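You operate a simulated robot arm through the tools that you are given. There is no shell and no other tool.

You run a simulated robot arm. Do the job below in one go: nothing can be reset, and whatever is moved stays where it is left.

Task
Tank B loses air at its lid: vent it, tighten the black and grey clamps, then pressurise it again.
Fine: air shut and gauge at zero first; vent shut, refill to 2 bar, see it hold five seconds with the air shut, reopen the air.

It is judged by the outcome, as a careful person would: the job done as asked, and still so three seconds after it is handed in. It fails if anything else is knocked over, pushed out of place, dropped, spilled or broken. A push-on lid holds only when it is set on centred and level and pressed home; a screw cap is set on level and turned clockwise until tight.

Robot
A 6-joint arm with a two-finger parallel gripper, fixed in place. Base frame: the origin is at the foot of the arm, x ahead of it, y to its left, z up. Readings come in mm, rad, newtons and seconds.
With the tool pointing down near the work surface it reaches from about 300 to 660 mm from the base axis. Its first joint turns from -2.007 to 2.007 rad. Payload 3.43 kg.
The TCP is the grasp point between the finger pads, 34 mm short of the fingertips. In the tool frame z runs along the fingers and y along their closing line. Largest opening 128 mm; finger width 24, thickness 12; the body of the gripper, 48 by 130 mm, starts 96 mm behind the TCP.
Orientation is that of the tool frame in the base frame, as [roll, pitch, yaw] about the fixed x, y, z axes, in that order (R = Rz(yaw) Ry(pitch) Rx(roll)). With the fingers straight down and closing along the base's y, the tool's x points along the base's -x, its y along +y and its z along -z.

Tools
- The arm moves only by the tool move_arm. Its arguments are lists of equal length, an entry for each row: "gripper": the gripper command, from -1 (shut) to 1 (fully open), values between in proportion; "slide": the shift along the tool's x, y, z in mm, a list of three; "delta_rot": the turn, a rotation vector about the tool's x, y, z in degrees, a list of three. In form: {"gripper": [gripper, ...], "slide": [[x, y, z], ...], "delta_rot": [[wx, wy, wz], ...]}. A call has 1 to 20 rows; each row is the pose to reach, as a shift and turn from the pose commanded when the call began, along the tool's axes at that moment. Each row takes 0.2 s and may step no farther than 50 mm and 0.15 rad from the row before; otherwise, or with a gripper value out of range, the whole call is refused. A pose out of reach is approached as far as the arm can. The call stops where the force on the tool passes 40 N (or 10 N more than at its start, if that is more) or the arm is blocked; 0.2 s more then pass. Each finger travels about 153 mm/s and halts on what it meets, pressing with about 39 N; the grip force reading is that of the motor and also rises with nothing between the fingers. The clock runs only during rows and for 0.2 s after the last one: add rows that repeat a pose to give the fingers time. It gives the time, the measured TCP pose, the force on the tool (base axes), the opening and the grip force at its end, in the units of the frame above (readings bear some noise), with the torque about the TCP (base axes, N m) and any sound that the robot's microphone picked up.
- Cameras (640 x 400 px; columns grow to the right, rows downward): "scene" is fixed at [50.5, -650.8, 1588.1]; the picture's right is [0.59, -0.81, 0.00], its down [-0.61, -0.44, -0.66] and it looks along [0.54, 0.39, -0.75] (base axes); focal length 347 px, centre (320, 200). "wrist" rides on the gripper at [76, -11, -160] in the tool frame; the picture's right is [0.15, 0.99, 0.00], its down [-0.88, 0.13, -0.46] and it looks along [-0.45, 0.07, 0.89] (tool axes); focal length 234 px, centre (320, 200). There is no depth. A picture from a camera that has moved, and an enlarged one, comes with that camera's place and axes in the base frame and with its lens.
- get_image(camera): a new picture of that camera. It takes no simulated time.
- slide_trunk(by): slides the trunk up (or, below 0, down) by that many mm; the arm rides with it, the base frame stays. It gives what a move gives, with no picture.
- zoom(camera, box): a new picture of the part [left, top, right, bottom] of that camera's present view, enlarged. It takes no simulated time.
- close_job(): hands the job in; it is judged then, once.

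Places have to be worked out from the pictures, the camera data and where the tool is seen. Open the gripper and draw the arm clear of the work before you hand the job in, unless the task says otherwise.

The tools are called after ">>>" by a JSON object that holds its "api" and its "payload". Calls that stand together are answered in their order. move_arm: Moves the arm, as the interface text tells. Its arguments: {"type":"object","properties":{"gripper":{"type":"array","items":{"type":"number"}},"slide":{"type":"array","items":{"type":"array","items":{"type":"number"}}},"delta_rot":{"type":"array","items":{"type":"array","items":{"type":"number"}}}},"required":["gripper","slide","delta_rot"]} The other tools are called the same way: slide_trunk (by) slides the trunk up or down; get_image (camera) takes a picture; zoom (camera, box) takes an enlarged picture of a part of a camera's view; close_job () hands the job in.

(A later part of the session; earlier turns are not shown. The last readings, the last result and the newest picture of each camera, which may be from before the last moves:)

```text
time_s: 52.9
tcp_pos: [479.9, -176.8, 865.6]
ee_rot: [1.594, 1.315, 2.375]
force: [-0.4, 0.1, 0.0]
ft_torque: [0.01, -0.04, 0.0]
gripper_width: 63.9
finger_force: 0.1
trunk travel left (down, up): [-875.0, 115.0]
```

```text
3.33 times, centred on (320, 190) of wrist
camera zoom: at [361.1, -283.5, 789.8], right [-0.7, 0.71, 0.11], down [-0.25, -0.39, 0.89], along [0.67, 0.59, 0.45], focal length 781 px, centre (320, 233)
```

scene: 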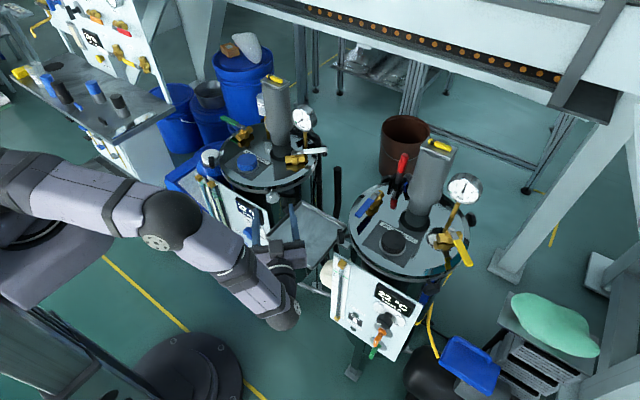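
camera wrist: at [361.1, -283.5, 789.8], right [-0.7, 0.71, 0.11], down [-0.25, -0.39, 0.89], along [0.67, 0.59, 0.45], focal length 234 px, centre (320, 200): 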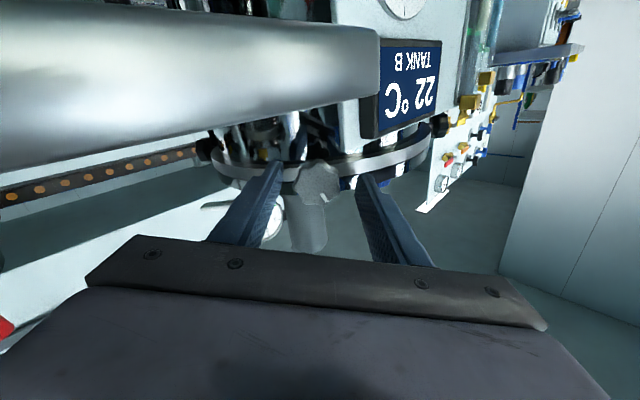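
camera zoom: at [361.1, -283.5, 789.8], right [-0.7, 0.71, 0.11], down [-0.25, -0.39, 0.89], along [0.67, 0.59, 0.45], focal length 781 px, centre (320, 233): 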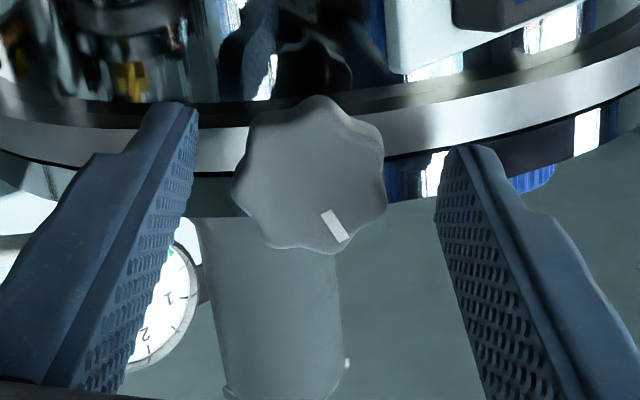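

The knob is centred between the fingers, about 13 mm of fingertip overlap. I close on it.

>>> {"api": "move_arm", "payload": {"gripper": [0.0, -1, -1, -1], "slide": [[0, -1.5, 2], [0, -1.5, 2], [0, -1.5, 2], [0, -1.5, 2]], "delta_rot": [[0, 0, 0], [0, 0, 0], [0, 0, 0], [0, 0, 0]]}}

>>> {"api": "zoom", "payload": {"camera": "wrist", "box": [250, 130, 390, 250]}}

```text
time_s: 53.9
tcp_pos: [483.0, -175.7, 864.2]
ee_rot: [1.595, 1.317, 2.378]
force: [4.3, -1.7, 0.9]
ft_torque: [-0.25, 0.24, 0.04]
gripper_width: 37.6
finger_force: 44.8
trunk travel left (down, up): [-875.0, 115.0]
```

```text
3.33 times, centred on (320, 190) of wrist
camera zoom: at [364.0, -283.4, 789.0], right [-0.7, 0.71, 0.11], down [-0.25, -0.39, 0.89], along [0.67, 0.59, 0.45], focal length 781 px, centre (320, 233)
```

zoom: 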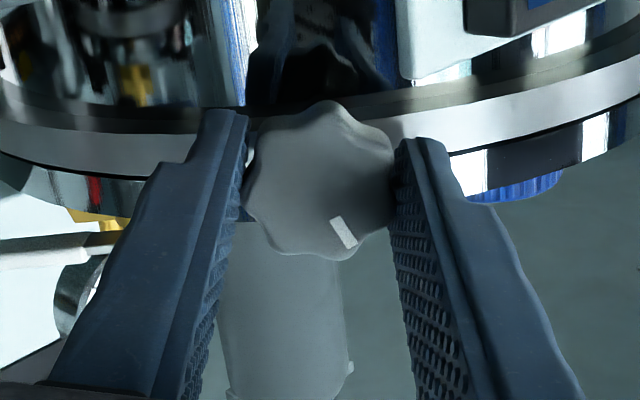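

Gripped at 37.6 mm. I turn the knob clockwise (seen from outside) by 85° about the tool axis.

>>> {"api": "move_arm", "payload": {"gripper": [-1, -1, -1, -1, -1, -1, -1, -1, -1, -1, -1, -1], "slide": [[0, 0, 0], [0, 0, 0], [0, 0, 0], [0, 0, 0], [0, 0, 0], [0, 0, 0], [0, 0, 0], [0, 0, 0], [0, 0, 0], [0, 0, 0], [0, 0, 0], [0, 0, 0]], "delta_rot": [[0, 0, 8], [0, 0, 16], [0, 0, 24], [0, 0, 32], [0, 0, 40], [0, 0, 48], [0, 0, 56], [0, 0, 64], [0, 0, 72], [0, 0, 80], [0, 0, 85], [0, 0, 85]]}}

>>> {"api": "get_image", "payload": {"camera": "wrist"}}

>>> {"api": "zoom", "payload": {"camera": "scene", "box": [220, 160, 340, 260]}}

```text
time_s: 56.5
tcp_pos: [483.8, -176.4, 864.8]
ee_rot: [1.574, -0.17, 2.35]
force: [9.4, -4.6, 14.7]
ft_torque: [0.16, -0.16, -0.3]
gripper_width: 37.4
finger_force: 45.7
trunk travel left (down, up): [-875.0, 115.0]
```

```text
taken
camera wrist: at [316.4, -234.6, 866.7], right [0.02, -0.01, 1.0], down [0.3, -0.95, -0.02], along [0.95, 0.3, -0.01], focal length 234 px, centre (320, 200)
```

wrist: 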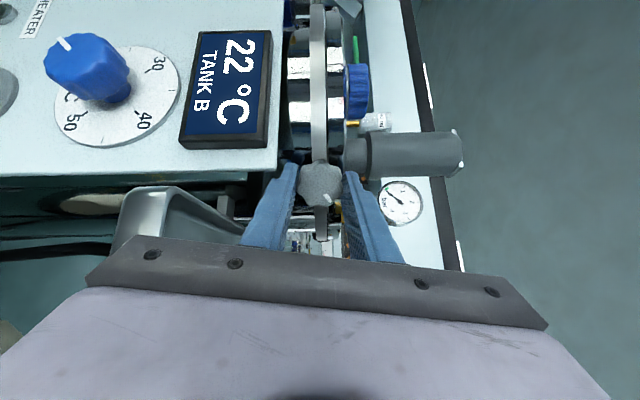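

```text
4.00 times, centred on (280, 210) of scene
camera zoom: at [50.5, -650.8, 1588.1], right [0.59, -0.81, 0.0], down [-0.61, -0.44, -0.66], along [0.54, 0.39, -0.75], focal length 1389 px, centre (480, 160)
```

zoom: 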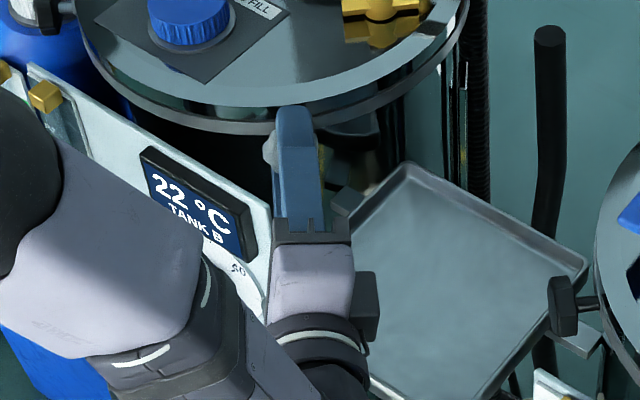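

>>> {"api": "zoom", "payload": {"camera": "wrist", "box": [250, 130, 390, 250]}}

```text
3.33 times, centred on (320, 190) of wrist
camera zoom: at [316.4, -234.6, 866.7], right [0.02, -0.01, 1.0], down [0.3, -0.95, -0.02], along [0.95, 0.3, -0.01], focal length 781 px, centre (320, 233)
```

zoom: 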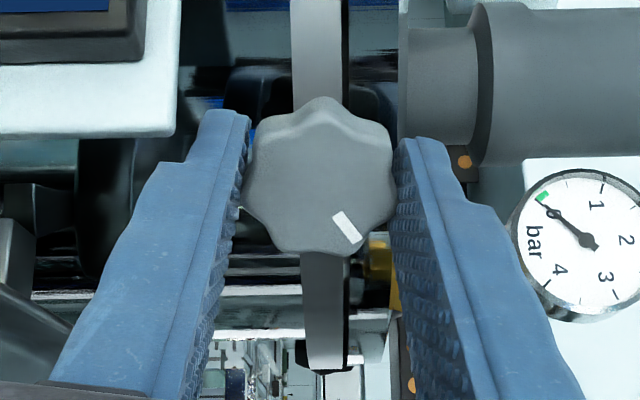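

The white mark stayed fixed relative to the gripper, so the knob turned the full 85°, still freely (no axial torque). I release, roll back, regrip and turn again.

>>> {"api": "move_arm", "payload": {"gripper": [-0.1, -0.1, -0.1, -0.1, -0.1, -0.1, -0.1, -0.1, -0.1, -0.1, -0.1, -0.1, -0.1, -1, -1, -1], "slide": [[0, 0, 0], [0, 0, 0], [0, 0, 0], [0, 0, 0], [0, 0, 0], [0, 0, 0], [0, 0, 0], [0, 0, 0], [0, 0, 0], [0, 0, 0], [0, 0, 0], [0, 0, 0], [0, 0, 0], [0, 0, 0], [0, 0, 0], [0, 0, 0]], "delta_rot": [[0, 0, 0], [0, 0, 0], [0, 0, -8], [0, 0, -16], [0, 0, -24], [0, 0, -32], [0, 0, -40], [0, 0, -48], [0, 0, -56], [0, 0, -64], [0, 0, -72], [0, 0, -80], [0, 0, -85], [0, 0, -85], [0, 0, -85], [0, 0, -85]]}}

>>> {"api": "zoom", "payload": {"camera": "wrist", "box": [250, 130, 390, 250]}}

```text
time_s: 59.9
tcp_pos: [484.0, -176.0, 864.7]
ee_rot: [1.594, 1.316, 2.374]
force: [0.7, -2.2, -0.7]
ft_torque: [0.0, -0.02, -0.03]
gripper_width: 37.7
finger_force: 44.6
trunk travel left (down, up): [-875.0, 115.0]
```

```text
3.33 times, centred on (320, 190) of wrist
camera zoom: at [364.2, -283.2, 788.6], right [-0.7, 0.71, 0.11], down [-0.25, -0.39, 0.89], along [0.67, 0.59, 0.45], focal length 781 px, centre (320, 233)
```

zoom: 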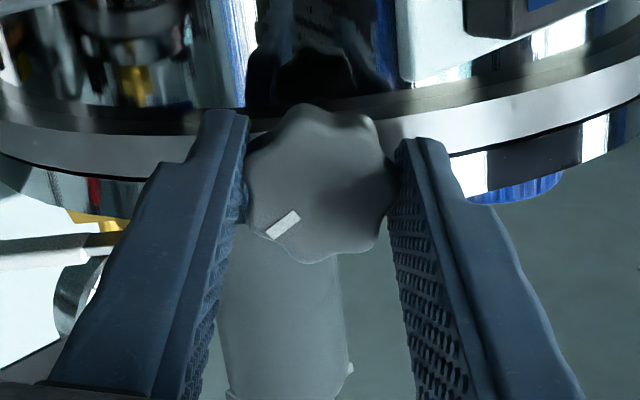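

The mark has moved about 90° clockwise, confirming it turns. Next stroke.

>>> {"api": "move_arm", "payload": {"gripper": [-1, -1, -1, -1, -1, -1, -1, -1, -1, -1, -1, -1], "slide": [[0, 0, 0], [0, 0, 0], [0, 0, 0], [0, 0, 0], [0, 0, 0], [0, 0, 0], [0, 0, 0], [0, 0, 0], [0, 0, 0], [0, 0, 0], [0, 0, 0], [0, 0, 0]], "delta_rot": [[0, 0, 8], [0, 0, 16], [0, 0, 24], [0, 0, 32], [0, 0, 40], [0, 0, 48], [0, 0, 56], [0, 0, 64], [0, 0, 72], [0, 0, 80], [0, 0, 88], [0, 0, 88]]}}

>>> {"api": "zoom", "payload": {"camera": "wrist", "box": [250, 130, 390, 250]}}

```text
time_s: 62.5
tcp_pos: [482.3, -175.7, 865.3]
ee_rot: [1.576, -0.221, 2.353]
force: [1.9, 2.5, 8.3]
ft_torque: [0.05, -0.72, 0.31]
gripper_width: 37.8
finger_force: 44.8
trunk travel left (down, up): [-875.0, 115.0]
```

```text
3.33 times, centred on (320, 190) of wrist
camera zoom: at [315.7, -234.4, 871.3], right [0.06, -0.05, 1.0], down [0.3, -0.95, -0.06], along [0.95, 0.31, -0.04], focal length 781 px, centre (320, 233)
```

zoom: 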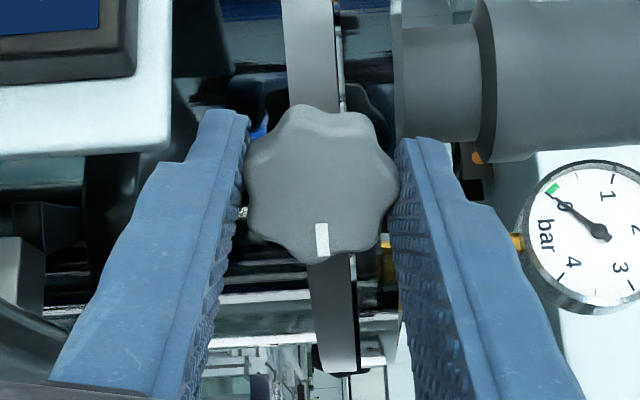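

The knob lagged about 40° behind the gripper at the end of this stroke and the axial torque reads about -0.5 N·m, so it has come up tight. I regrip and try another stroke to confirm it takes no more.

>>> {"api": "move_arm", "payload": {"gripper": [-0.1, -0.1, -0.1, -0.1, -0.1, -0.1, -0.1, -0.1, -0.1, -0.1, -1, -1, -1], "slide": [[0, 0, 0], [0, 0, 2], [0, 0, 2], [0, 0, 2], [0, 0, 2], [0, 0, 2], [0, 0, 2], [0, 0, 2], [0, 0, 2], [0, 0, 2], [0, 0, 2], [0, 0, 2], [0, 0, 2]], "delta_rot": [[0, 0, 0], [0, 0, 0], [0, 0, -8], [0, 0, -16], [0, 0, -24], [0, 0, -32], [0, 0, -40], [0, 0, -48], [0, 0, -56], [0, 0, -62], [0, 0, -62], [0, 0, -62], [0, 0, -62]]}}

>>> {"api": "zoom", "payload": {"camera": "wrist", "box": [250, 130, 390, 250]}}

```text
time_s: 65.3
tcp_pos: [483.9, -174.0, 863.4]
ee_rot: [1.58, 0.863, 2.361]
force: [0.5, -1.4, -4.4]
ft_torque: [-0.14, -0.38, -0.03]
gripper_width: 37.0
finger_force: 44.6
trunk travel left (down, up): [-875.0, 115.0]
```

```text
3.33 times, centred on (320, 190) of wrist
camera zoom: at [341.8, -257.9, 799.3], right [-0.59, 0.6, 0.53], down [0.01, -0.65, 0.76], along [0.8, 0.46, 0.38], focal length 781 px, centre (320, 233)
```

zoom: 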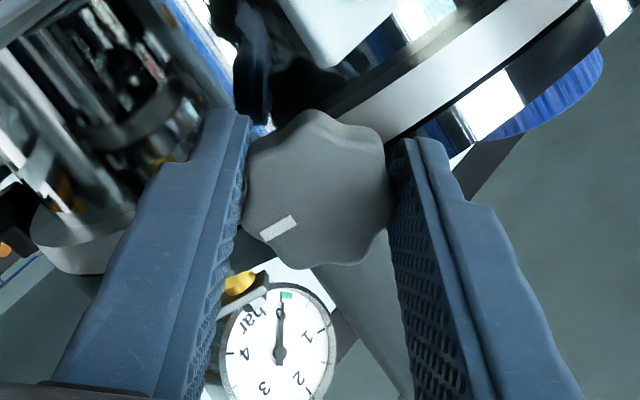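

>>> {"api": "move_arm", "payload": {"gripper": [-1, -1, -1, -1, -1, -1, -1, -1, -1, -1], "slide": [[0, 0, 0], [0, 0, 0], [0, 0, 0], [0, 0, 0], [0, 0, 0], [0, 0, 0], [0, 0, 0], [0, 0, 0], [0, 0, 0], [0, 0, 0]], "delta_rot": [[0, 0, 7], [0, 0, 14], [0, 0, 21], [0, 0, 28], [0, 0, 35], [0, 0, 42], [0, 0, 49], [0, 0, 56], [0, 0, 62], [0, 0, 62]]}}

>>> {"api": "zoom", "payload": {"camera": "wrist", "box": [250, 130, 390, 250]}}

```text
time_s: 67.5
tcp_pos: [483.4, -173.5, 864.8]
ee_rot: [1.574, -0.221, 2.355]
force: [3.1, 5.3, 14.3]
ft_torque: [-0.12, -0.65, 0.43]
gripper_width: 37.6
finger_force: 44.8
trunk travel left (down, up): [-875.0, 115.0]
```

```text
3.33 times, centred on (320, 190) of wrist
camera zoom: at [316.0, -231.9, 871.5], right [0.05, -0.05, 1.0], down [0.3, -0.95, -0.06], along [0.95, 0.31, -0.04], focal length 781 px, centre (320, 233)
```

zoom: 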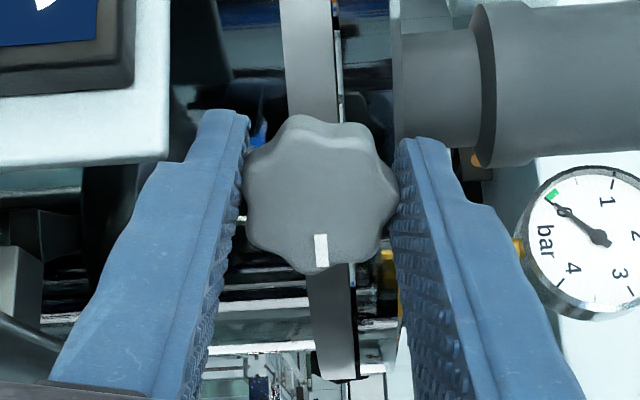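

The knob ends at the same angle (mark ~192°) as the previous stroke while the fingers slip, so it is at its tight stop. I release gently and check that it does not spring back.

>>> {"api": "move_arm", "payload": {"gripper": [-0.2, 0.0, 0.0], "slide": [[0, 0, 0], [0, 0, 0], [0, 0, 0]], "delta_rot": [[0, 0, 0], [0, 0, 0], [0, 0, 0]]}}

>>> {"api": "zoom", "payload": {"camera": "wrist", "box": [250, 130, 390, 250]}}

```text
time_s: 68.3
tcp_pos: [483.5, -173.8, 867.6]
ee_rot: [1.569, -0.217, 2.355]
force: [7.3, 1.8, 25.9]
ft_torque: [0.32, 0.19, -0.11]
gripper_width: 49.1
finger_force: 0.1
trunk travel left (down, up): [-875.0, 115.0]
```

```text
3.33 times, centred on (320, 190) of wrist
camera zoom: at [316.1, -232.7, 872.4], right [0.05, -0.05, 1.0], down [0.3, -0.95, -0.06], along [0.95, 0.31, -0.03], focal length 781 px, centre (320, 233)
```

zoom: 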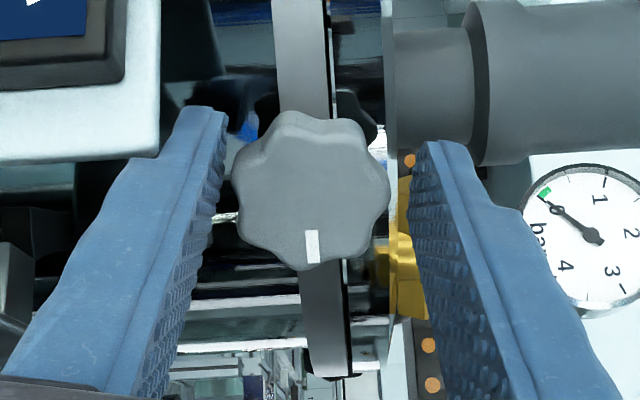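

The grey knob stays at its tight position. The lower finger is touching something below (probably the panel corner), so I narrow the opening a little and back straight out along the axis.

>>> {"api": "move_arm", "payload": {"gripper": [-0.32, -0.32, -0.32, -0.32, -0.32, -0.32], "slide": [[0, 0, 0], [0, 0, -10], [0, 0, -30], [0, 0, -60], [0, 0, -90], [0, 0, -90]], "delta_rot": [[0, 0, 0], [0, 0, 0], [0, 0, 0], [0, 0, 0], [0, 0, 0], [0, 0, 0]]}}

>>> {"api": "get_image", "payload": {"camera": "wrist"}}

>>> {"api": "zoom", "payload": {"camera": "scene", "box": [220, 160, 340, 260]}}

```text
time_s: 69.7
tcp_pos: [421.8, -238.2, 863.4]
ee_rot: [1.578, -0.223, 2.353]
force: [-0.4, -0.3, -0.1]
ft_torque: [-0.01, 0.01, 0.0]
gripper_width: 43.5
finger_force: 0.0
trunk travel left (down, up): [-875.0, 115.0]
```

```text
taken
camera wrist: at [254.7, -297.5, 870.8], right [0.06, -0.05, 1.0], down [0.3, -0.95, -0.06], along [0.95, 0.31, -0.04], focal length 234 px, centre (320, 200)
```

wrist: 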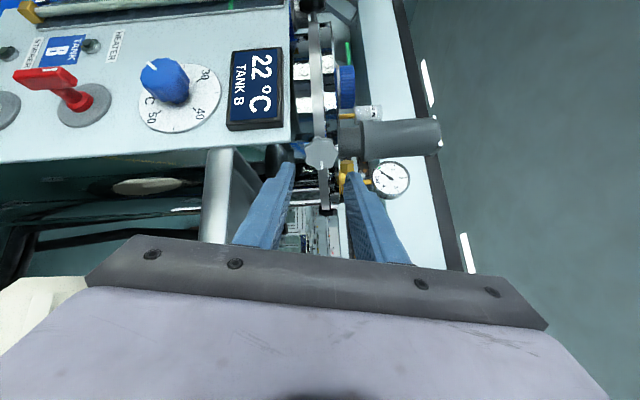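

```text
4.00 times, centred on (280, 210) of scene
camera zoom: at [50.5, -650.8, 1588.1], right [0.59, -0.81, 0.0], down [-0.61, -0.44, -0.66], along [0.54, 0.39, -0.75], focal length 1389 px, centre (480, 160)
```

zoom: 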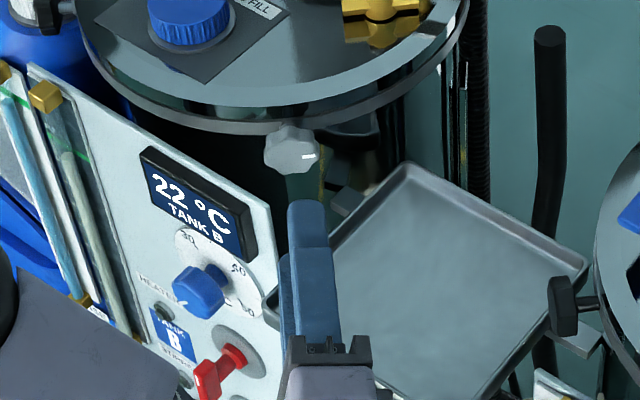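

>>> {"api": "zoom", "payload": {"camera": "wrist", "box": [240, 100, 400, 220]}}

>>> {"api": "zoom", "payload": {"camera": "scene", "box": [255, 175, 305, 215]}}

```text
3.33 times, centred on (320, 160) of wrist
camera zoom: at [254.7, -297.5, 870.8], right [0.06, -0.05, 1.0], down [0.3, -0.95, -0.06], along [0.95, 0.31, -0.04], focal length 781 px, centre (320, 333)
```

zoom: 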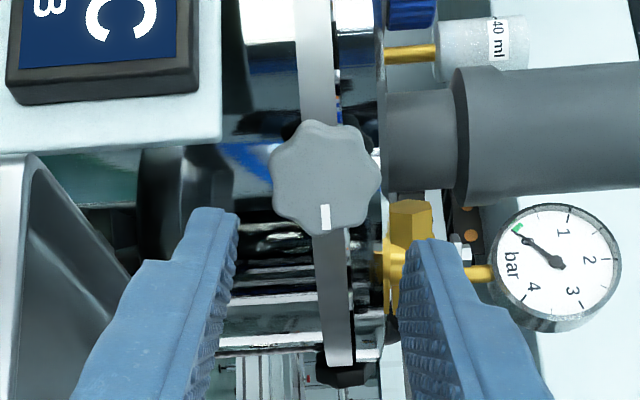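

```text
10.00 times, centred on (280, 195) of scene
camera zoom: at [50.5, -650.8, 1588.1], right [0.59, -0.81, 0.0], down [-0.61, -0.44, -0.66], along [0.54, 0.39, -0.75], focal length 3472 px, centre (720, 250)
```

zoom: 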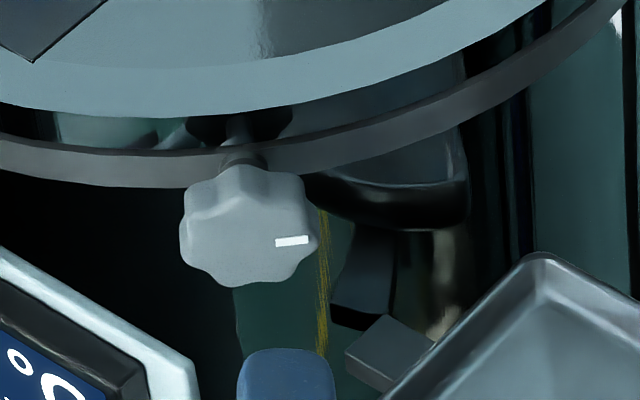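

The grey clamp is done (mark stays, snug against its stop, gauge still 0). Now I roll the gripper back, rise, and return the tool to vertical before going over to the black clamp.

>>> {"api": "move_arm", "payload": {"gripper": [-0.3, -0.2, -0.1, 0, 0, 0, 0, 0, 0, 0, 0, 0, 0, 0], "slide": [[1, 4, -3], [2, 8, -6], [3, 12, -10], [4, 16, -10], [5, 20, -10], [6, 24, -10], [7, 28, -10], [8, 32, -10], [9, 36, -10], [10, 40, -10], [10, 44, -10], [10, 44, -10], [10, 44, -10], [10, 44, -10]], "delta_rot": [[0, 0, -8], [0, 0, -16], [0, 0, -24], [0, 0, -32], [0, 0, -40], [0, 0, -48], [0, 0, -56], [0, 0, -64], [0, 0, -72], [0, 0, -80], [0, 0, -88], [0, 0, -96], [0, 0, -103], [0, 0, -103]]}}

```text
time_s: 72.7
tcp_pos: [413.1, -244.2, 910.7]
ee_rot: [-2.19, 1.56, -1.406]
force: [-0.5, 0.4, 0.4]
ft_torque: [0.02, 0.04, -0.01]
gripper_width: 64.2
finger_force: 0.2
trunk travel left (down, up): [-875.0, 115.0]
```

>>> {"api": "move_arm", "payload": {"gripper": [0, 0, 0, 0, 0, 0, 0, 0, 0, 0, 0, 0], "slide": [[-10, 0, 0], [-20, 0, 0], [-30, 0, 0], [-40, 0, 0], [-50, 0, 0], [-60, 0, 0], [-70, 0, 0], [-80, 0, 0], [-80, 0, 0], [-80, 0, 0], [-80, 0, 0], [-80, 0, 0]], "delta_rot": [[0, 8, 0], [0, 16, 0], [0, 24, 0], [0, 32, 0], [0, 40, 0], [0, 48, 0], [0, 56, 0], [0, 64, 0], [0, 72, 0], [0, 80, 0], [0, 88, 0], [0, 90, 0]]}}

>>> {"api": "get_image", "payload": {"camera": "scene"}}

```text
time_s: 75.3
tcp_pos: [414.2, -244.2, 989.9]
ee_rot: [-3.136, -0.007, -2.36]
force: [0.6, -0.3, 1.2]
ft_torque: [-0.02, 0.0, 0.01]
gripper_width: 64.1
finger_force: 0.0
trunk travel left (down, up): [-875.0, 115.0]
```

```text
taken
```

scene: 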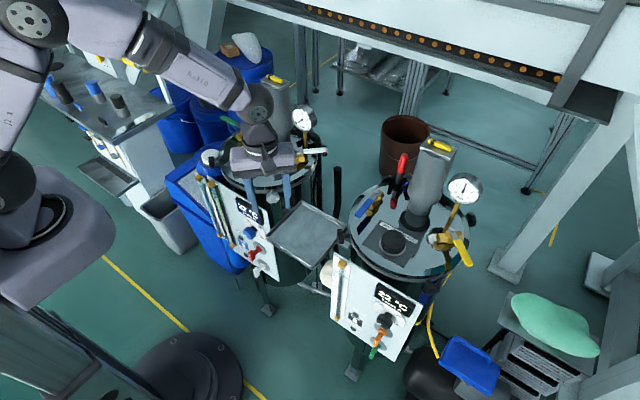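

Now I swing across in front of tank B to its left side while yawing the tool 90°, so its camera side faces outward for the black clamp.

>>> {"api": "move_arm", "payload": {"gripper": [0, 0, 0, 0, 0, 0, 0, 0, 0, 0, 0, 0], "slide": [[-27, 27.3, 0], [-54, 54.6, 0], [-81, 82, 0], [-108, 109.2, 0], [-135, 136.5, 0], [-162, 163.8, 0], [-189, 191, 0], [-216, 218.4, 0], [-243, 245.7, 0], [-270, 273, 0], [-298, 301, 0], [-298, 301, 0]], "delta_rot": [[0, 0, 8.2], [0, 0, 16.4], [0, 0, 24.6], [0, 0, 32.8], [0, 0, 41], [0, 0, 49.2], [0, 0, 57.4], [0, 0, 65.6], [0, 0, 73.8], [0, 0, 82], [0, 0, 90], [0, 0, 90]]}}

>>> {"api": "get_image", "payload": {"camera": "wrist"}}

>>> {"api": "get_image", "payload": {"camera": "scene"}}

```text
time_s: 77.9
tcp_pos: [411.6, 176.8, 988.6]
ee_rot: [-3.137, 0.005, 2.353]
force: [0.4, 0.1, 0.2]
ft_torque: [-0.01, -0.01, 0.03]
gripper_width: 64.0
finger_force: 0.0
trunk travel left (down, up): [-875.0, 115.0]
```

```text
taken
camera wrist: at [350.4, 225.5, 1148.3], right [0.6, 0.8, -0.01], down [0.71, -0.53, 0.46], along [0.36, -0.28, -0.89], focal length 234 px, centre (320, 200)
```

wrist: 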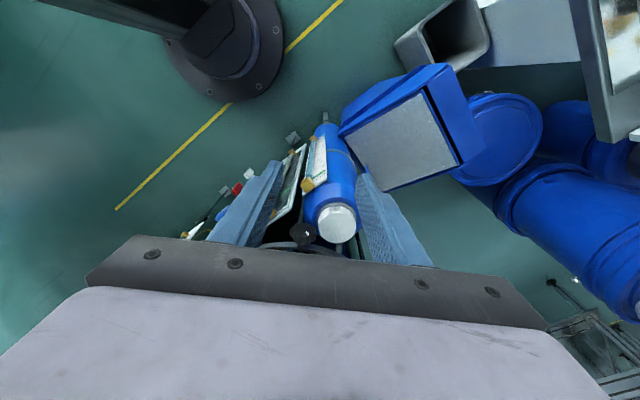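

```text
taken
```

scene: 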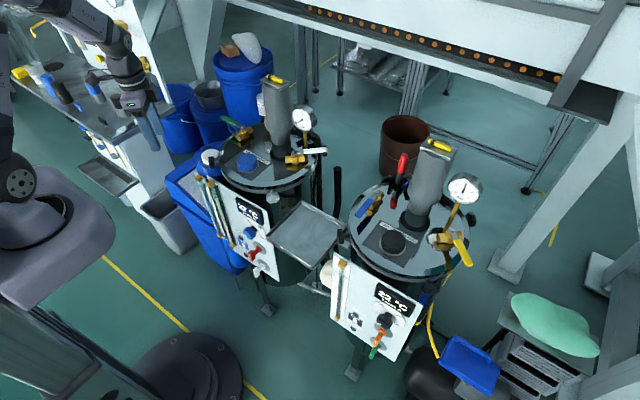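

>>> {"api": "zoom", "payload": {"camera": "wrist", "box": [250, 120, 390, 260]}}

```text
2.86 times, centred on (320, 190) of wrist
camera zoom: at [350.4, 225.5, 1148.3], right [0.6, 0.8, -0.01], down [0.71, -0.53, 0.46], along [0.36, -0.28, -0.89], focal length 669 px, centre (320, 229)
```

zoom: 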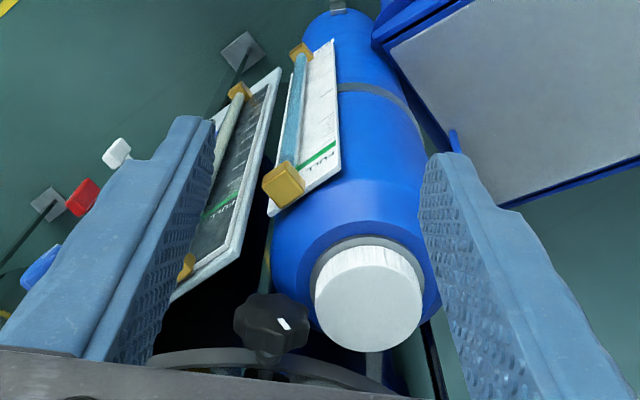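

The black knob is seen near (496, 82, 860) and the bottle's white cap next to it near (529, 122, 842). I tilt the tool to horizontal along the black clamp's axis, well outside and above, to check alignment.

>>> {"api": "move_arm", "payload": {"gripper": [0, 0, 0, 0, 0, 0, 0, 0, 0, 0, 0, 0, 0], "slide": [[-2, 0, 7], [-4, 0, 14], [-6, 0, 20], [-8, -1, 27], [-10, -1, 34], [-12, -2, 40], [-14, -2, 47], [-16, -2, 54], [-16, -2, 60], [-16, -2, 66], [-16, -2, 72], [-16, -2, 78], [-16, -2, 78]], "delta_rot": [[0, -8, 0], [0, -16, 0], [0, -24, 0], [0, -32, 0], [0, -40, 0], [0, -48, 0], [0, -56, 0], [0, -64, 0], [0, -72, 0], [0, -80, 0], [0, -86, 0], [0, -90, 0], [0, -90, 0]]}}

>>> {"api": "get_image", "payload": {"camera": "wrist"}}

>>> {"api": "get_image", "payload": {"camera": "scene"}}

```text
time_s: 80.7
tcp_pos: [422.8, 166.4, 909.0]
ee_rot: [-0.613, 1.562, -1.399]
force: [-0.1, 0.8, -0.2]
ft_torque: [0.01, 0.0, -0.02]
gripper_width: 64.0
finger_force: 0.1
trunk travel left (down, up): [-875.0, 115.0]
```

```text
taken
camera wrist: at [301.5, 270.6, 831.3], right [0.7, 0.7, -0.15], down [-0.23, 0.42, 0.88], along [0.67, -0.58, 0.46], focal length 234 px, centre (320, 200)
```

wrist: 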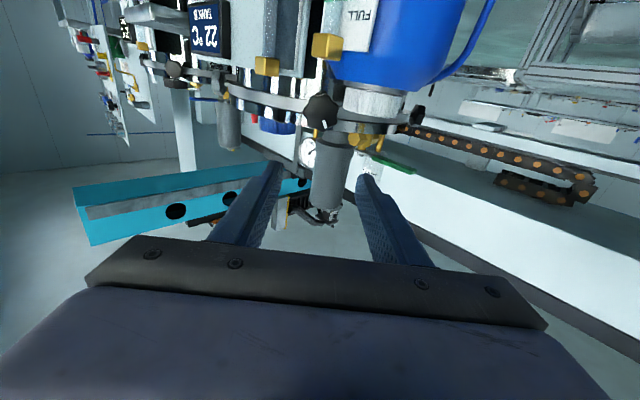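

```text
taken
```

scene: 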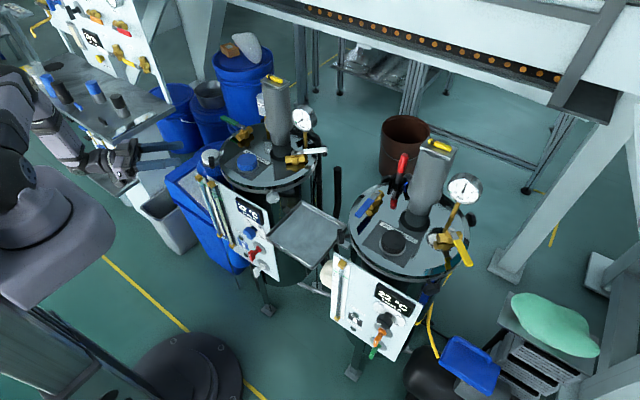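

>>> {"api": "zoom", "payload": {"camera": "wrist", "box": [240, 50, 420, 190]}}

>>> {"api": "zoom", "payload": {"camera": "wrist", "box": [280, 70, 380, 150]}}

```text
2.86 times, centred on (330, 120) of wrist
camera zoom: at [301.5, 270.6, 831.3], right [0.7, 0.7, -0.15], down [-0.23, 0.42, 0.88], along [0.67, -0.58, 0.46], focal length 669 px, centre (291, 429)
```

zoom: 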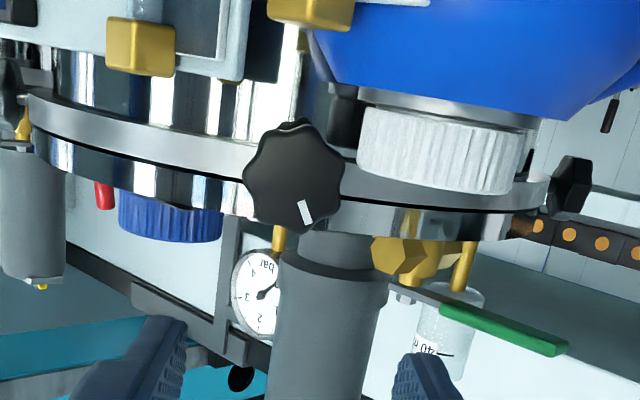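

```text
5.00 times, centred on (330, 110) of wrist
camera zoom: at [301.5, 270.6, 831.3], right [0.7, 0.7, -0.15], down [-0.23, 0.42, 0.88], along [0.67, -0.58, 0.46], focal length 1171 px, centre (270, 650)
```

zoom: 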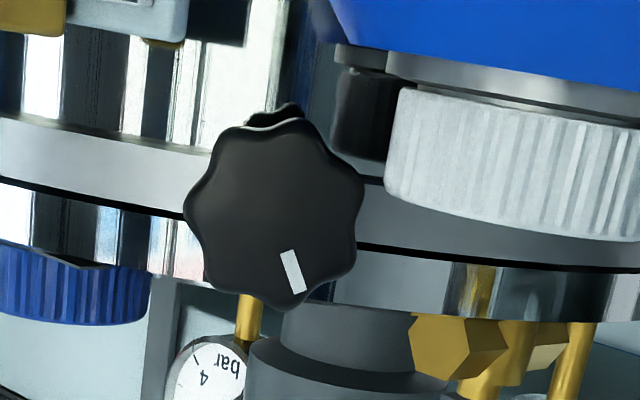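

The knob shows 45 mm below and 5 mm to the -y side of the tool axis, about 110 mm ahead; the white bottle cap rises to just below knob-axis height beside it, so I must keep the fingers in a rolled (upper-left/lower-right) orientation. I align and move part of the way in.

>>> {"api": "move_arm", "payload": {"gripper": [0, 0, -0.1, -0.1, -0.1], "slide": [[22, -2.5, 0], [45, -4.9, 0], [45, -4.9, 18], [45, -4.9, 35], [45, -4.9, 35]], "delta_rot": [[0, 0, 0], [0, 0, 0], [0, 0, 0], [0, 0, 0], [0, 0, 0]]}}

>>> {"api": "zoom", "payload": {"camera": "wrist", "box": [250, 80, 410, 220]}}

>>> {"api": "zoom", "payload": {"camera": "scene", "box": [150, 120, 290, 230]}}

```text
time_s: 81.9
tcp_pos: [444.2, 137.9, 864.0]
ee_rot: [-0.727, 1.563, -1.514]
force: [0.1, 0.4, -0.1]
ft_torque: [0.02, 0.0, 0.0]
gripper_width: 57.8
finger_force: 0.1
trunk travel left (down, up): [-875.0, 115.0]
```

```text
2.86 times, centred on (330, 150) of wrist
camera zoom: at [324.1, 242.2, 786.1], right [0.7, 0.7, -0.15], down [-0.23, 0.42, 0.88], along [0.68, -0.58, 0.46], focal length 669 px, centre (291, 343)
```

zoom: 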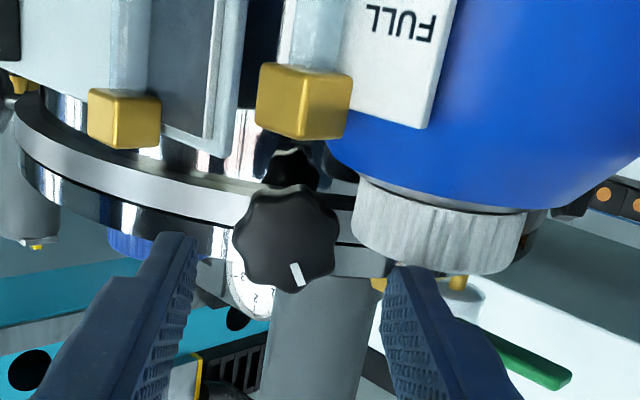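

```text
3.64 times, centred on (220, 175) of scene
camera zoom: at [50.5, -650.8, 1588.1], right [0.59, -0.81, 0.0], down [-0.61, -0.44, -0.66], along [0.54, 0.39, -0.75], focal length 1262 px, centre (684, 291)
```

zoom: 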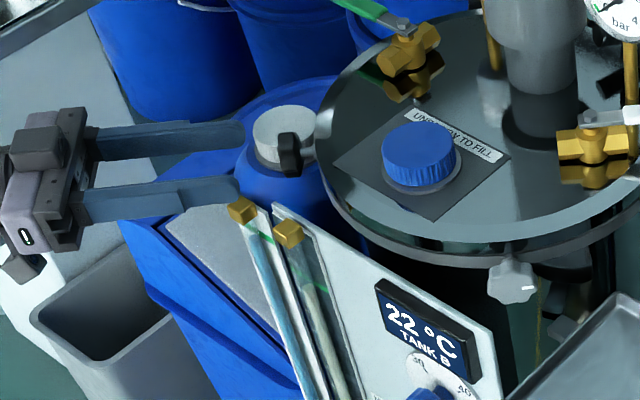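

Alignment is within 1 mm. I roll the gripper 25°, narrow it to about 47 mm and slide in over the knob.

>>> {"api": "move_arm", "payload": {"gripper": [-0.15, -0.2, -0.25, -0.25, -0.25, -0.25, -0.25], "slide": [[0, -1, 0], [0, -1, 0], [0, -1, 0], [0, -1, 18], [0, -1, 36], [0, -1, 50], [0, -1, 50]], "delta_rot": [[0, 0, 8], [0, 0, 16], [0, 0, 25], [0, 0, 25], [0, 0, 25], [0, 0, 25], [0, 0, 25]]}}

>>> {"api": "zoom", "payload": {"camera": "wrist", "box": [250, 110, 410, 250]}}

>>> {"api": "zoom", "payload": {"camera": "scene", "box": [170, 130, 270, 210]}}

```text
refused: row 3 steps farther than a row can; nothing moved
```

```text
2.86 times, centred on (330, 180) of wrist
camera zoom: at [324.1, 242.2, 786.1], right [0.7, 0.7, -0.15], down [-0.23, 0.42, 0.88], along [0.68, -0.58, 0.46], focal length 669 px, centre (291, 257)
```

zoom: 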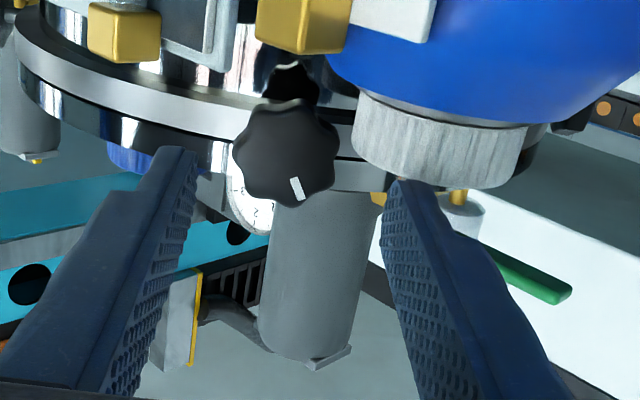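

```text
5.00 times, centred on (220, 170) of scene
camera zoom: at [50.5, -650.8, 1588.1], right [0.59, -0.81, 0.0], down [-0.61, -0.44, -0.66], along [0.54, 0.39, -0.75], focal length 1736 px, centre (820, 350)
```

zoom: 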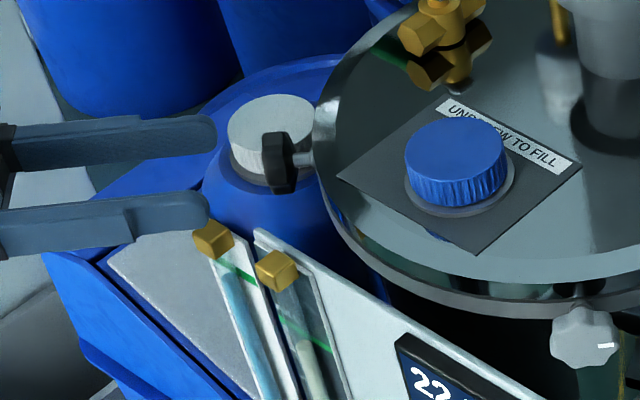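

A rotation step was slightly too large; I resend it with smaller steps.

>>> {"api": "move_arm", "payload": {"gripper": [-0.15, -0.2, -0.25, -0.25, -0.25, -0.25, -0.25], "slide": [[0, -1, 0], [0, -1, 0], [0, -1, 0], [0, -1, 18], [0, -1, 36], [0, -1, 50], [0, -1, 50]], "delta_rot": [[0, 0, 8.3], [0, 0, 16.6], [0, 0, 25], [0, 0, 25], [0, 0, 25], [0, 0, 25], [0, 0, 25]]}}

>>> {"api": "zoom", "payload": {"camera": "wrist", "box": [250, 110, 410, 250]}}

>>> {"api": "zoom", "payload": {"camera": "scene", "box": [170, 130, 270, 210]}}

```text
time_s: 82.6
tcp_pos: [484.2, 188.4, 851.1]
ee_rot: [1.444, 1.251, 0.631]
force: [-7.2, -5.6, 11.0]
ft_torque: [-0.52, 0.22, -0.25]
gripper_width: 50.5
finger_force: 2.6
out of reach, approached as far as the arm can: row 1, 2, 3
trunk travel left (down, up): [-875.0, 115.0]
stopped in row 3: the force on the tool passed its limit at 56 N (the readings are from after the stop); the commanded pose is now the measured one
```

```text
2.86 times, centred on (330, 180) of wrist
camera zoom: at [387.4, 312.5, 768.8], right [0.72, 0.68, 0.17], down [-0.44, 0.26, 0.86], along [0.54, -0.69, 0.48], focal length 669 px, centre (291, 257)
```

zoom: 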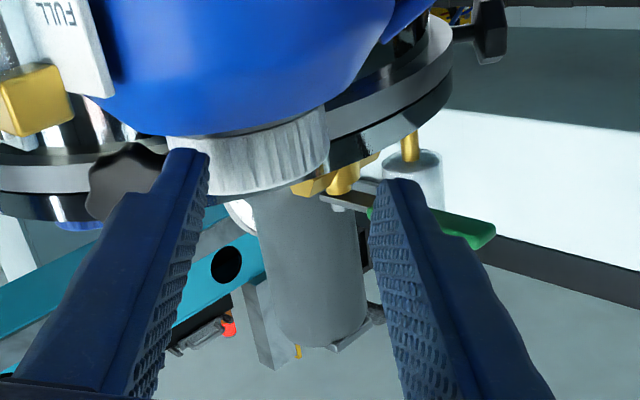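

```text
5.00 times, centred on (220, 170) of scene
camera zoom: at [50.5, -650.8, 1588.1], right [0.59, -0.81, 0.0], down [-0.61, -0.44, -0.66], along [0.54, 0.39, -0.75], focal length 1736 px, centre (820, 350)
```

zoom: 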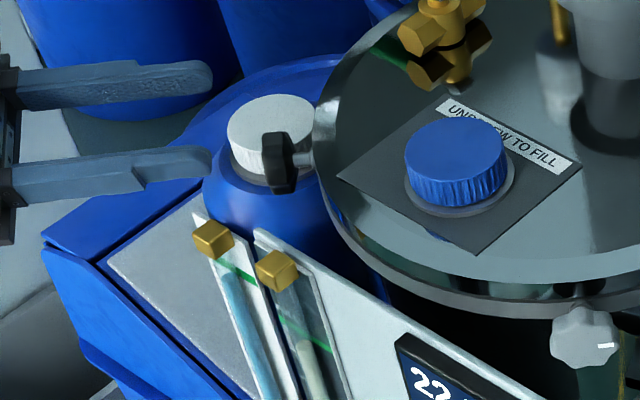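

The arm could not make that roll (wrist limit in that direction) and drifted sideways into light contact near the bottle; the cap and tubes look unmoved. I back straight out and up first.

>>> {"api": "move_arm", "payload": {"gripper": [-0.2, -0.2, -0.2, -0.2, -0.2], "slide": [[0, 0, -15], [-9, 3, -35], [-20, 6, -60], [-28, 9, -80], [-28, 9, -80]], "delta_rot": [[0, 0, 0], [0, 0, -3], [0, 0, -8], [0, 0, -14], [0, 0, -18]]}}

>>> {"api": "get_image", "payload": {"camera": "wrist"}}

>>> {"api": "get_image", "payload": {"camera": "scene"}}

```text
time_s: 83.8
tcp_pos: [430.0, 248.5, 876.4]
ee_rot: [0.126, 1.535, -0.689]
force: [0.5, -0.4, -0.4]
ft_torque: [-0.01, -0.01, -0.01]
gripper_width: 51.2
finger_force: 0.1
trunk travel left (down, up): [-875.0, 115.0]
```

```text
taken
camera wrist: at [313.7, 355.5, 794.8], right [0.72, 0.68, -0.14], down [-0.24, 0.44, 0.87], along [0.65, -0.59, 0.48], focal length 234 px, centre (320, 200)
```

wrist: 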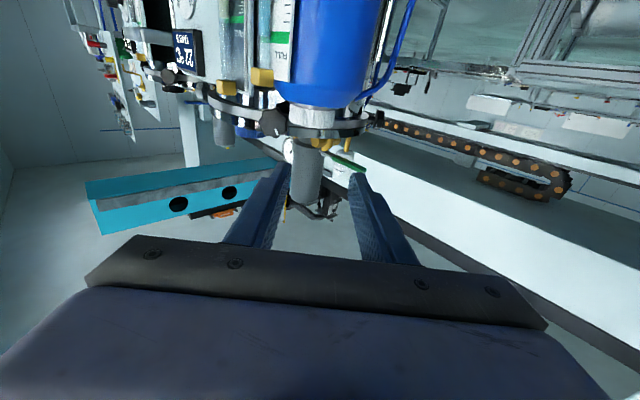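

```text
taken
```

scene: 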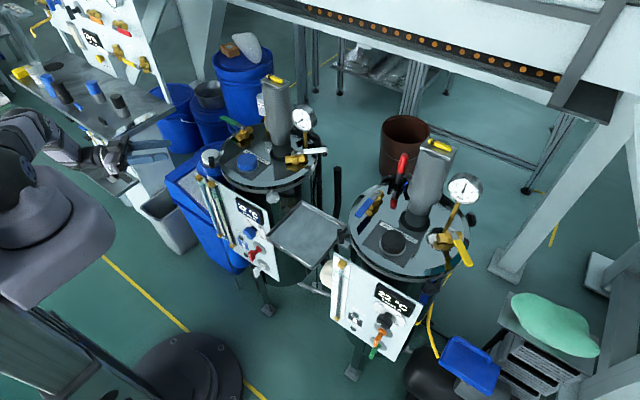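

The bottle, tubes and panel look undisturbed. Here in free space I test rolling the gripper the other way, since a half-turn-shifted finger orientation is equivalent.

>>> {"api": "move_arm", "payload": {"gripper": [-0.2, -0.2, -0.2, -0.2, -0.2, -0.2, -0.2, -0.2, -0.2, -0.2, -0.2, -0.2], "slide": [[0, 0, -5], [0, 0, -10], [0, 0, -15], [0, 0, -20], [0, 0, -20], [0, 0, -20], [0, 0, -20], [0, 0, -20], [0, 0, -20], [0, 0, -20], [0, 0, -20], [0, 0, -20]], "delta_rot": [[0, 0, -8], [0, 0, -16], [0, 0, -24], [0, 0, -32], [0, 0, -40], [0, 0, -48], [0, 0, -56], [0, 0, -64], [0, 0, -72], [0, 0, -80], [0, 0, -88], [0, 0, -90]]}}

```text
time_s: 86.4
tcp_pos: [415.8, 263.0, 876.7]
ee_rot: [-1.537, 0.002, -2.386]
force: [0.4, 0.3, 0.0]
ft_torque: [-0.01, 0.01, 0.01]
gripper_width: 51.4
finger_force: 0.0
trunk travel left (down, up): [-875.0, 115.0]
```

The roll works in that direction. I trim the axis direction and continue rolling to about -155°, which gives the finger orientation I want.

>>> {"api": "move_arm", "payload": {"gripper": [-0.2, -0.2], "slide": [[0, 0, 0], [0, 0, 0]], "delta_rot": [[-1.95, -1.7, 0], [-1.95, -1.7, 0]]}}

>>> {"api": "move_arm", "payload": {"gripper": [-0.2, -0.2, -0.2, -0.2, -0.2, -0.2, -0.2, -0.2, -0.2, -0.2], "slide": [[0, 0, 0], [0, 0, 0], [0, 0, 0], [0, 0, 0], [0, 0, 0], [0, 0, 0], [0, 0, 0], [0, 0, 0], [0, 0, 0], [0, 0, 0]], "delta_rot": [[0, 0, -8], [0, 0, -16], [0, 0, -24], [0, 0, -32], [0, 0, -40], [0, 0, -48], [0, 0, -56], [0, 0, -62], [0, 0, -65], [0, 0, -65]]}}

>>> {"api": "get_image", "payload": {"camera": "wrist"}}

>>> {"api": "get_image", "payload": {"camera": "scene"}}

```text
time_s: 87.0
tcp_pos: [415.8, 262.2, 875.8]
ee_rot: [-1.572, 0.006, -2.356]
force: [0.2, -0.4, -0.3]
ft_torque: [0.01, -0.01, 0.01]
gripper_width: 51.5
finger_force: 0.1
trunk travel left (down, up): [-875.0, 115.0]
```

```text
time_s: 89.2
tcp_pos: [414.7, 262.3, 875.1]
ee_rot: [-1.572, -1.131, -2.355]
force: [-0.5, -0.2, -0.4]
ft_torque: [0.02, -0.01, 0.05]
gripper_width: 51.0
finger_force: 0.0
trunk travel left (down, up): [-875.0, 115.0]
```

```text
taken
camera wrist: at [286.6, 360.3, 949.3], right [-0.68, -0.68, -0.29], down [-0.14, 0.51, -0.85], along [0.72, -0.54, -0.44], focal length 234 px, centre (320, 200)
```

wrist: 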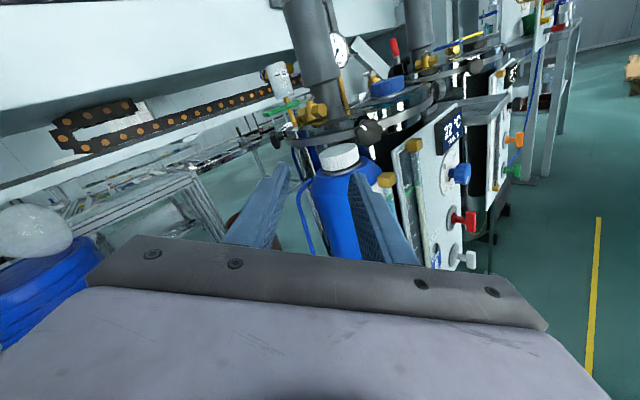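

```text
taken
```

scene: 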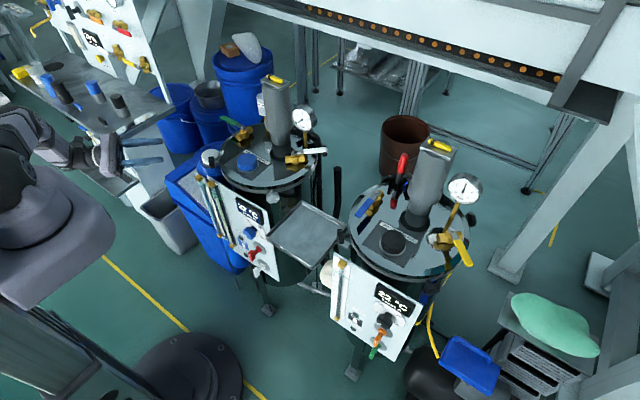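

The camera is now upright with a clear view of the black knob, bottle cap and panel. I shift onto the knob axis and come forward to about 78 mm from it.

>>> {"api": "move_arm", "payload": {"gripper": [-0.2, -0.2, -0.2, -0.2, -0.2], "slide": [[10, 33, 15], [19.8, 66, 35], [19.8, 66, 70], [19.8, 66, 105], [19.8, 66, 105]], "delta_rot": [[0, 0, 0], [0, 0, 0], [0, 0, 0], [0, 0, 0], [0, 0, 0]]}}

>>> {"api": "get_image", "payload": {"camera": "wrist"}}

>>> {"api": "zoom", "payload": {"camera": "wrist", "box": [250, 90, 410, 210]}}

```text
time_s: 90.4
tcp_pos: [439.1, 137.7, 867.1]
ee_rot: [-1.572, -1.127, -2.354]
force: [0.1, 0.3, 0.0]
ft_torque: [0.0, 0.01, 0.02]
gripper_width: 51.2
finger_force: 0.0
trunk travel left (down, up): [-875.0, 115.0]
```

```text
taken
camera wrist: at [310.6, 235.2, 940.5], right [-0.68, -0.68, -0.29], down [-0.14, 0.51, -0.85], along [0.72, -0.54, -0.44], focal length 234 px, centre (320, 200)
```

wrist: 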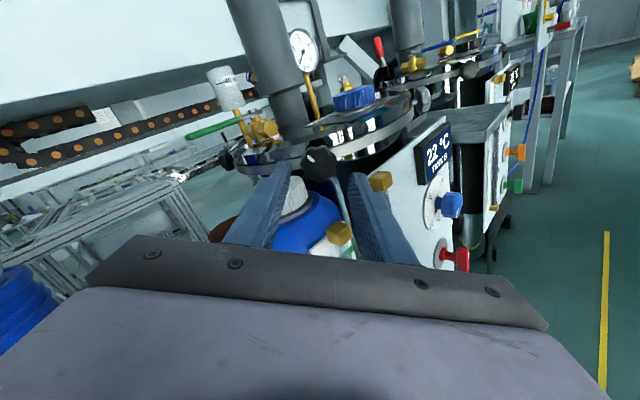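

```text
3.33 times, centred on (330, 150) of wrist
camera zoom: at [310.6, 235.2, 940.5], right [-0.68, -0.68, -0.29], down [-0.14, 0.51, -0.85], along [0.72, -0.54, -0.44], focal length 781 px, centre (287, 367)
```

zoom: 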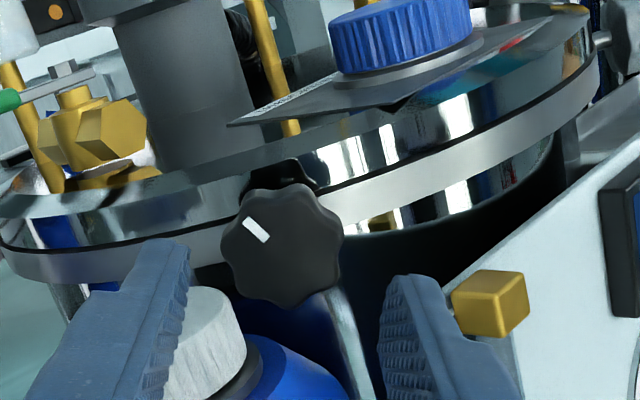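

>>> {"api": "zoom", "payload": {"camera": "wrist", "box": [290, 150, 400, 250]}}

>>> {"api": "zoom", "payload": {"camera": "scene", "box": [190, 150, 250, 200]}}

```text
4.00 times, centred on (345, 200) of wrist
camera zoom: at [310.6, 235.2, 940.5], right [-0.68, -0.68, -0.29], down [-0.14, 0.51, -0.85], along [0.72, -0.54, -0.44], focal length 937 px, centre (220, 200)
```

zoom: 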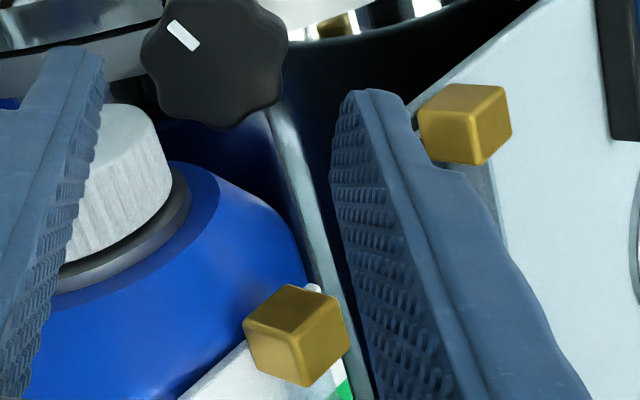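

```text
8.00 times, centred on (220, 175) of scene
camera zoom: at [50.5, -650.8, 1588.1], right [0.59, -0.81, 0.0], down [-0.61, -0.44, -0.66], along [0.54, 0.39, -0.75], focal length 2777 px, centre (1120, 400)
```

zoom: 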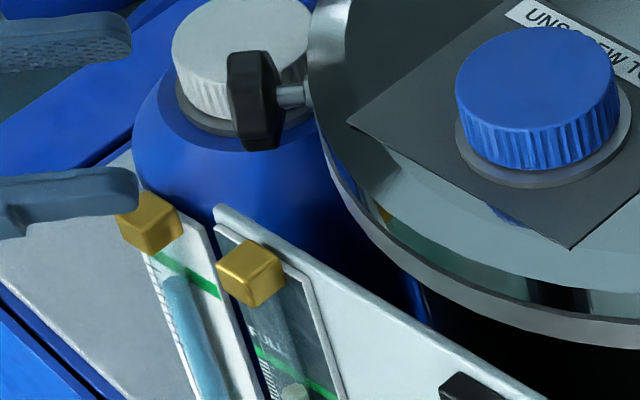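

The panel's top-left corner and the bottle cap flank the knob, but with the fingers on the upper-left/lower-right diagonal at about 47 mm opening both are cleared by a few mm. I trim alignment and slide in.

>>> {"api": "move_arm", "payload": {"gripper": [-0.26, -0.26, -0.26, -0.26, -0.26, -0.26], "slide": [[-1.5, -0.5, 0], [-1.5, -0.5, 15], [-1.5, -0.5, 30], [-1.5, -0.5, 45], [-1.5, -0.5, 57], [-1.5, -0.5, 57]], "delta_rot": [[0, 0, 3], [0, 0, 3], [0, 0, 3], [0, 0, 3], [0, 0, 3], [0, 0, 3]]}}

>>> {"api": "get_image", "payload": {"camera": "wrist"}}

>>> {"api": "zoom", "payload": {"camera": "wrist", "box": [250, 110, 410, 240]}}

>>> {"api": "zoom", "payload": {"camera": "scene", "box": [170, 130, 270, 210]}}

```text
time_s: 91.8
tcp_pos: [480.5, 100.5, 863.9]
ee_rot: [-1.573, -1.077, -2.354]
force: [0.1, -0.3, 0.3]
ft_torque: [-0.02, 0.0, 0.01]
gripper_width: 47.3
finger_force: 0.0
trunk travel left (down, up): [-875.0, 115.0]
```

```text
taken
camera wrist: at [349.7, 193.8, 936.7], right [-0.66, -0.66, -0.34], down [-0.11, 0.54, -0.84], along [0.74, -0.52, -0.43], focal length 234 px, centre (320, 200)
```

wrist: 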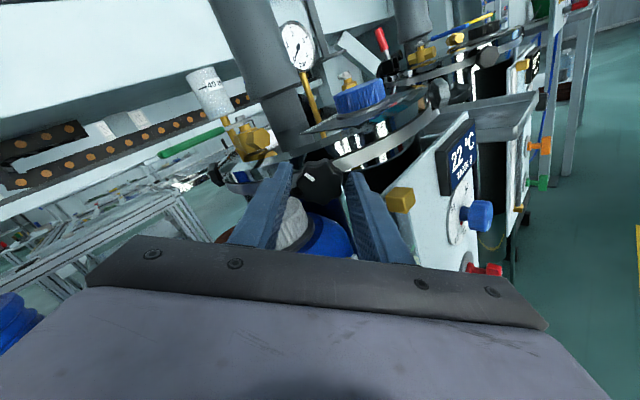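

```text
3.08 times, centred on (330, 175) of wrist
camera zoom: at [349.7, 193.8, 936.7], right [-0.66, -0.66, -0.34], down [-0.11, 0.54, -0.84], along [0.74, -0.52, -0.43], focal length 720 px, centre (289, 277)
```

zoom: 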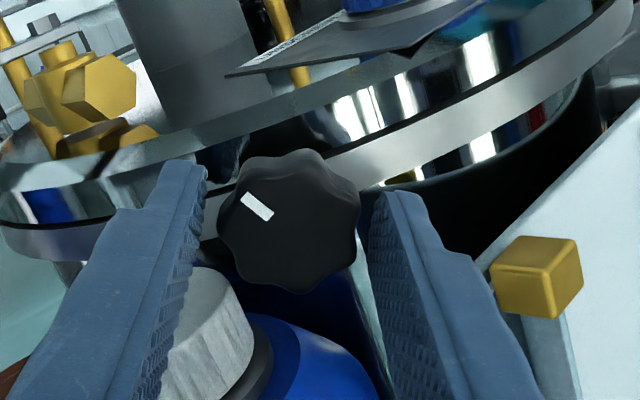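

```text
5.00 times, centred on (220, 170) of scene
camera zoom: at [50.5, -650.8, 1588.1], right [0.59, -0.81, 0.0], down [-0.61, -0.44, -0.66], along [0.54, 0.39, -0.75], focal length 1736 px, centre (820, 350)
```

zoom: 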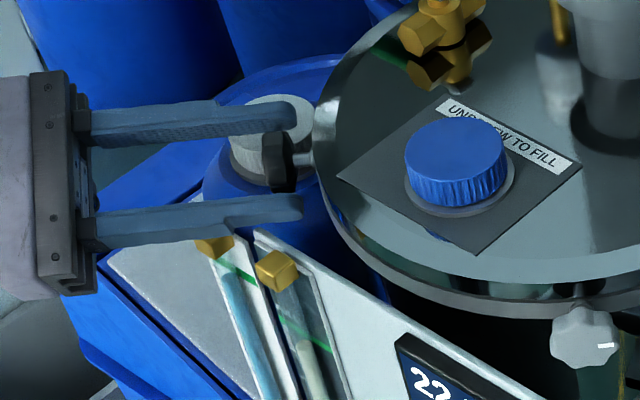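

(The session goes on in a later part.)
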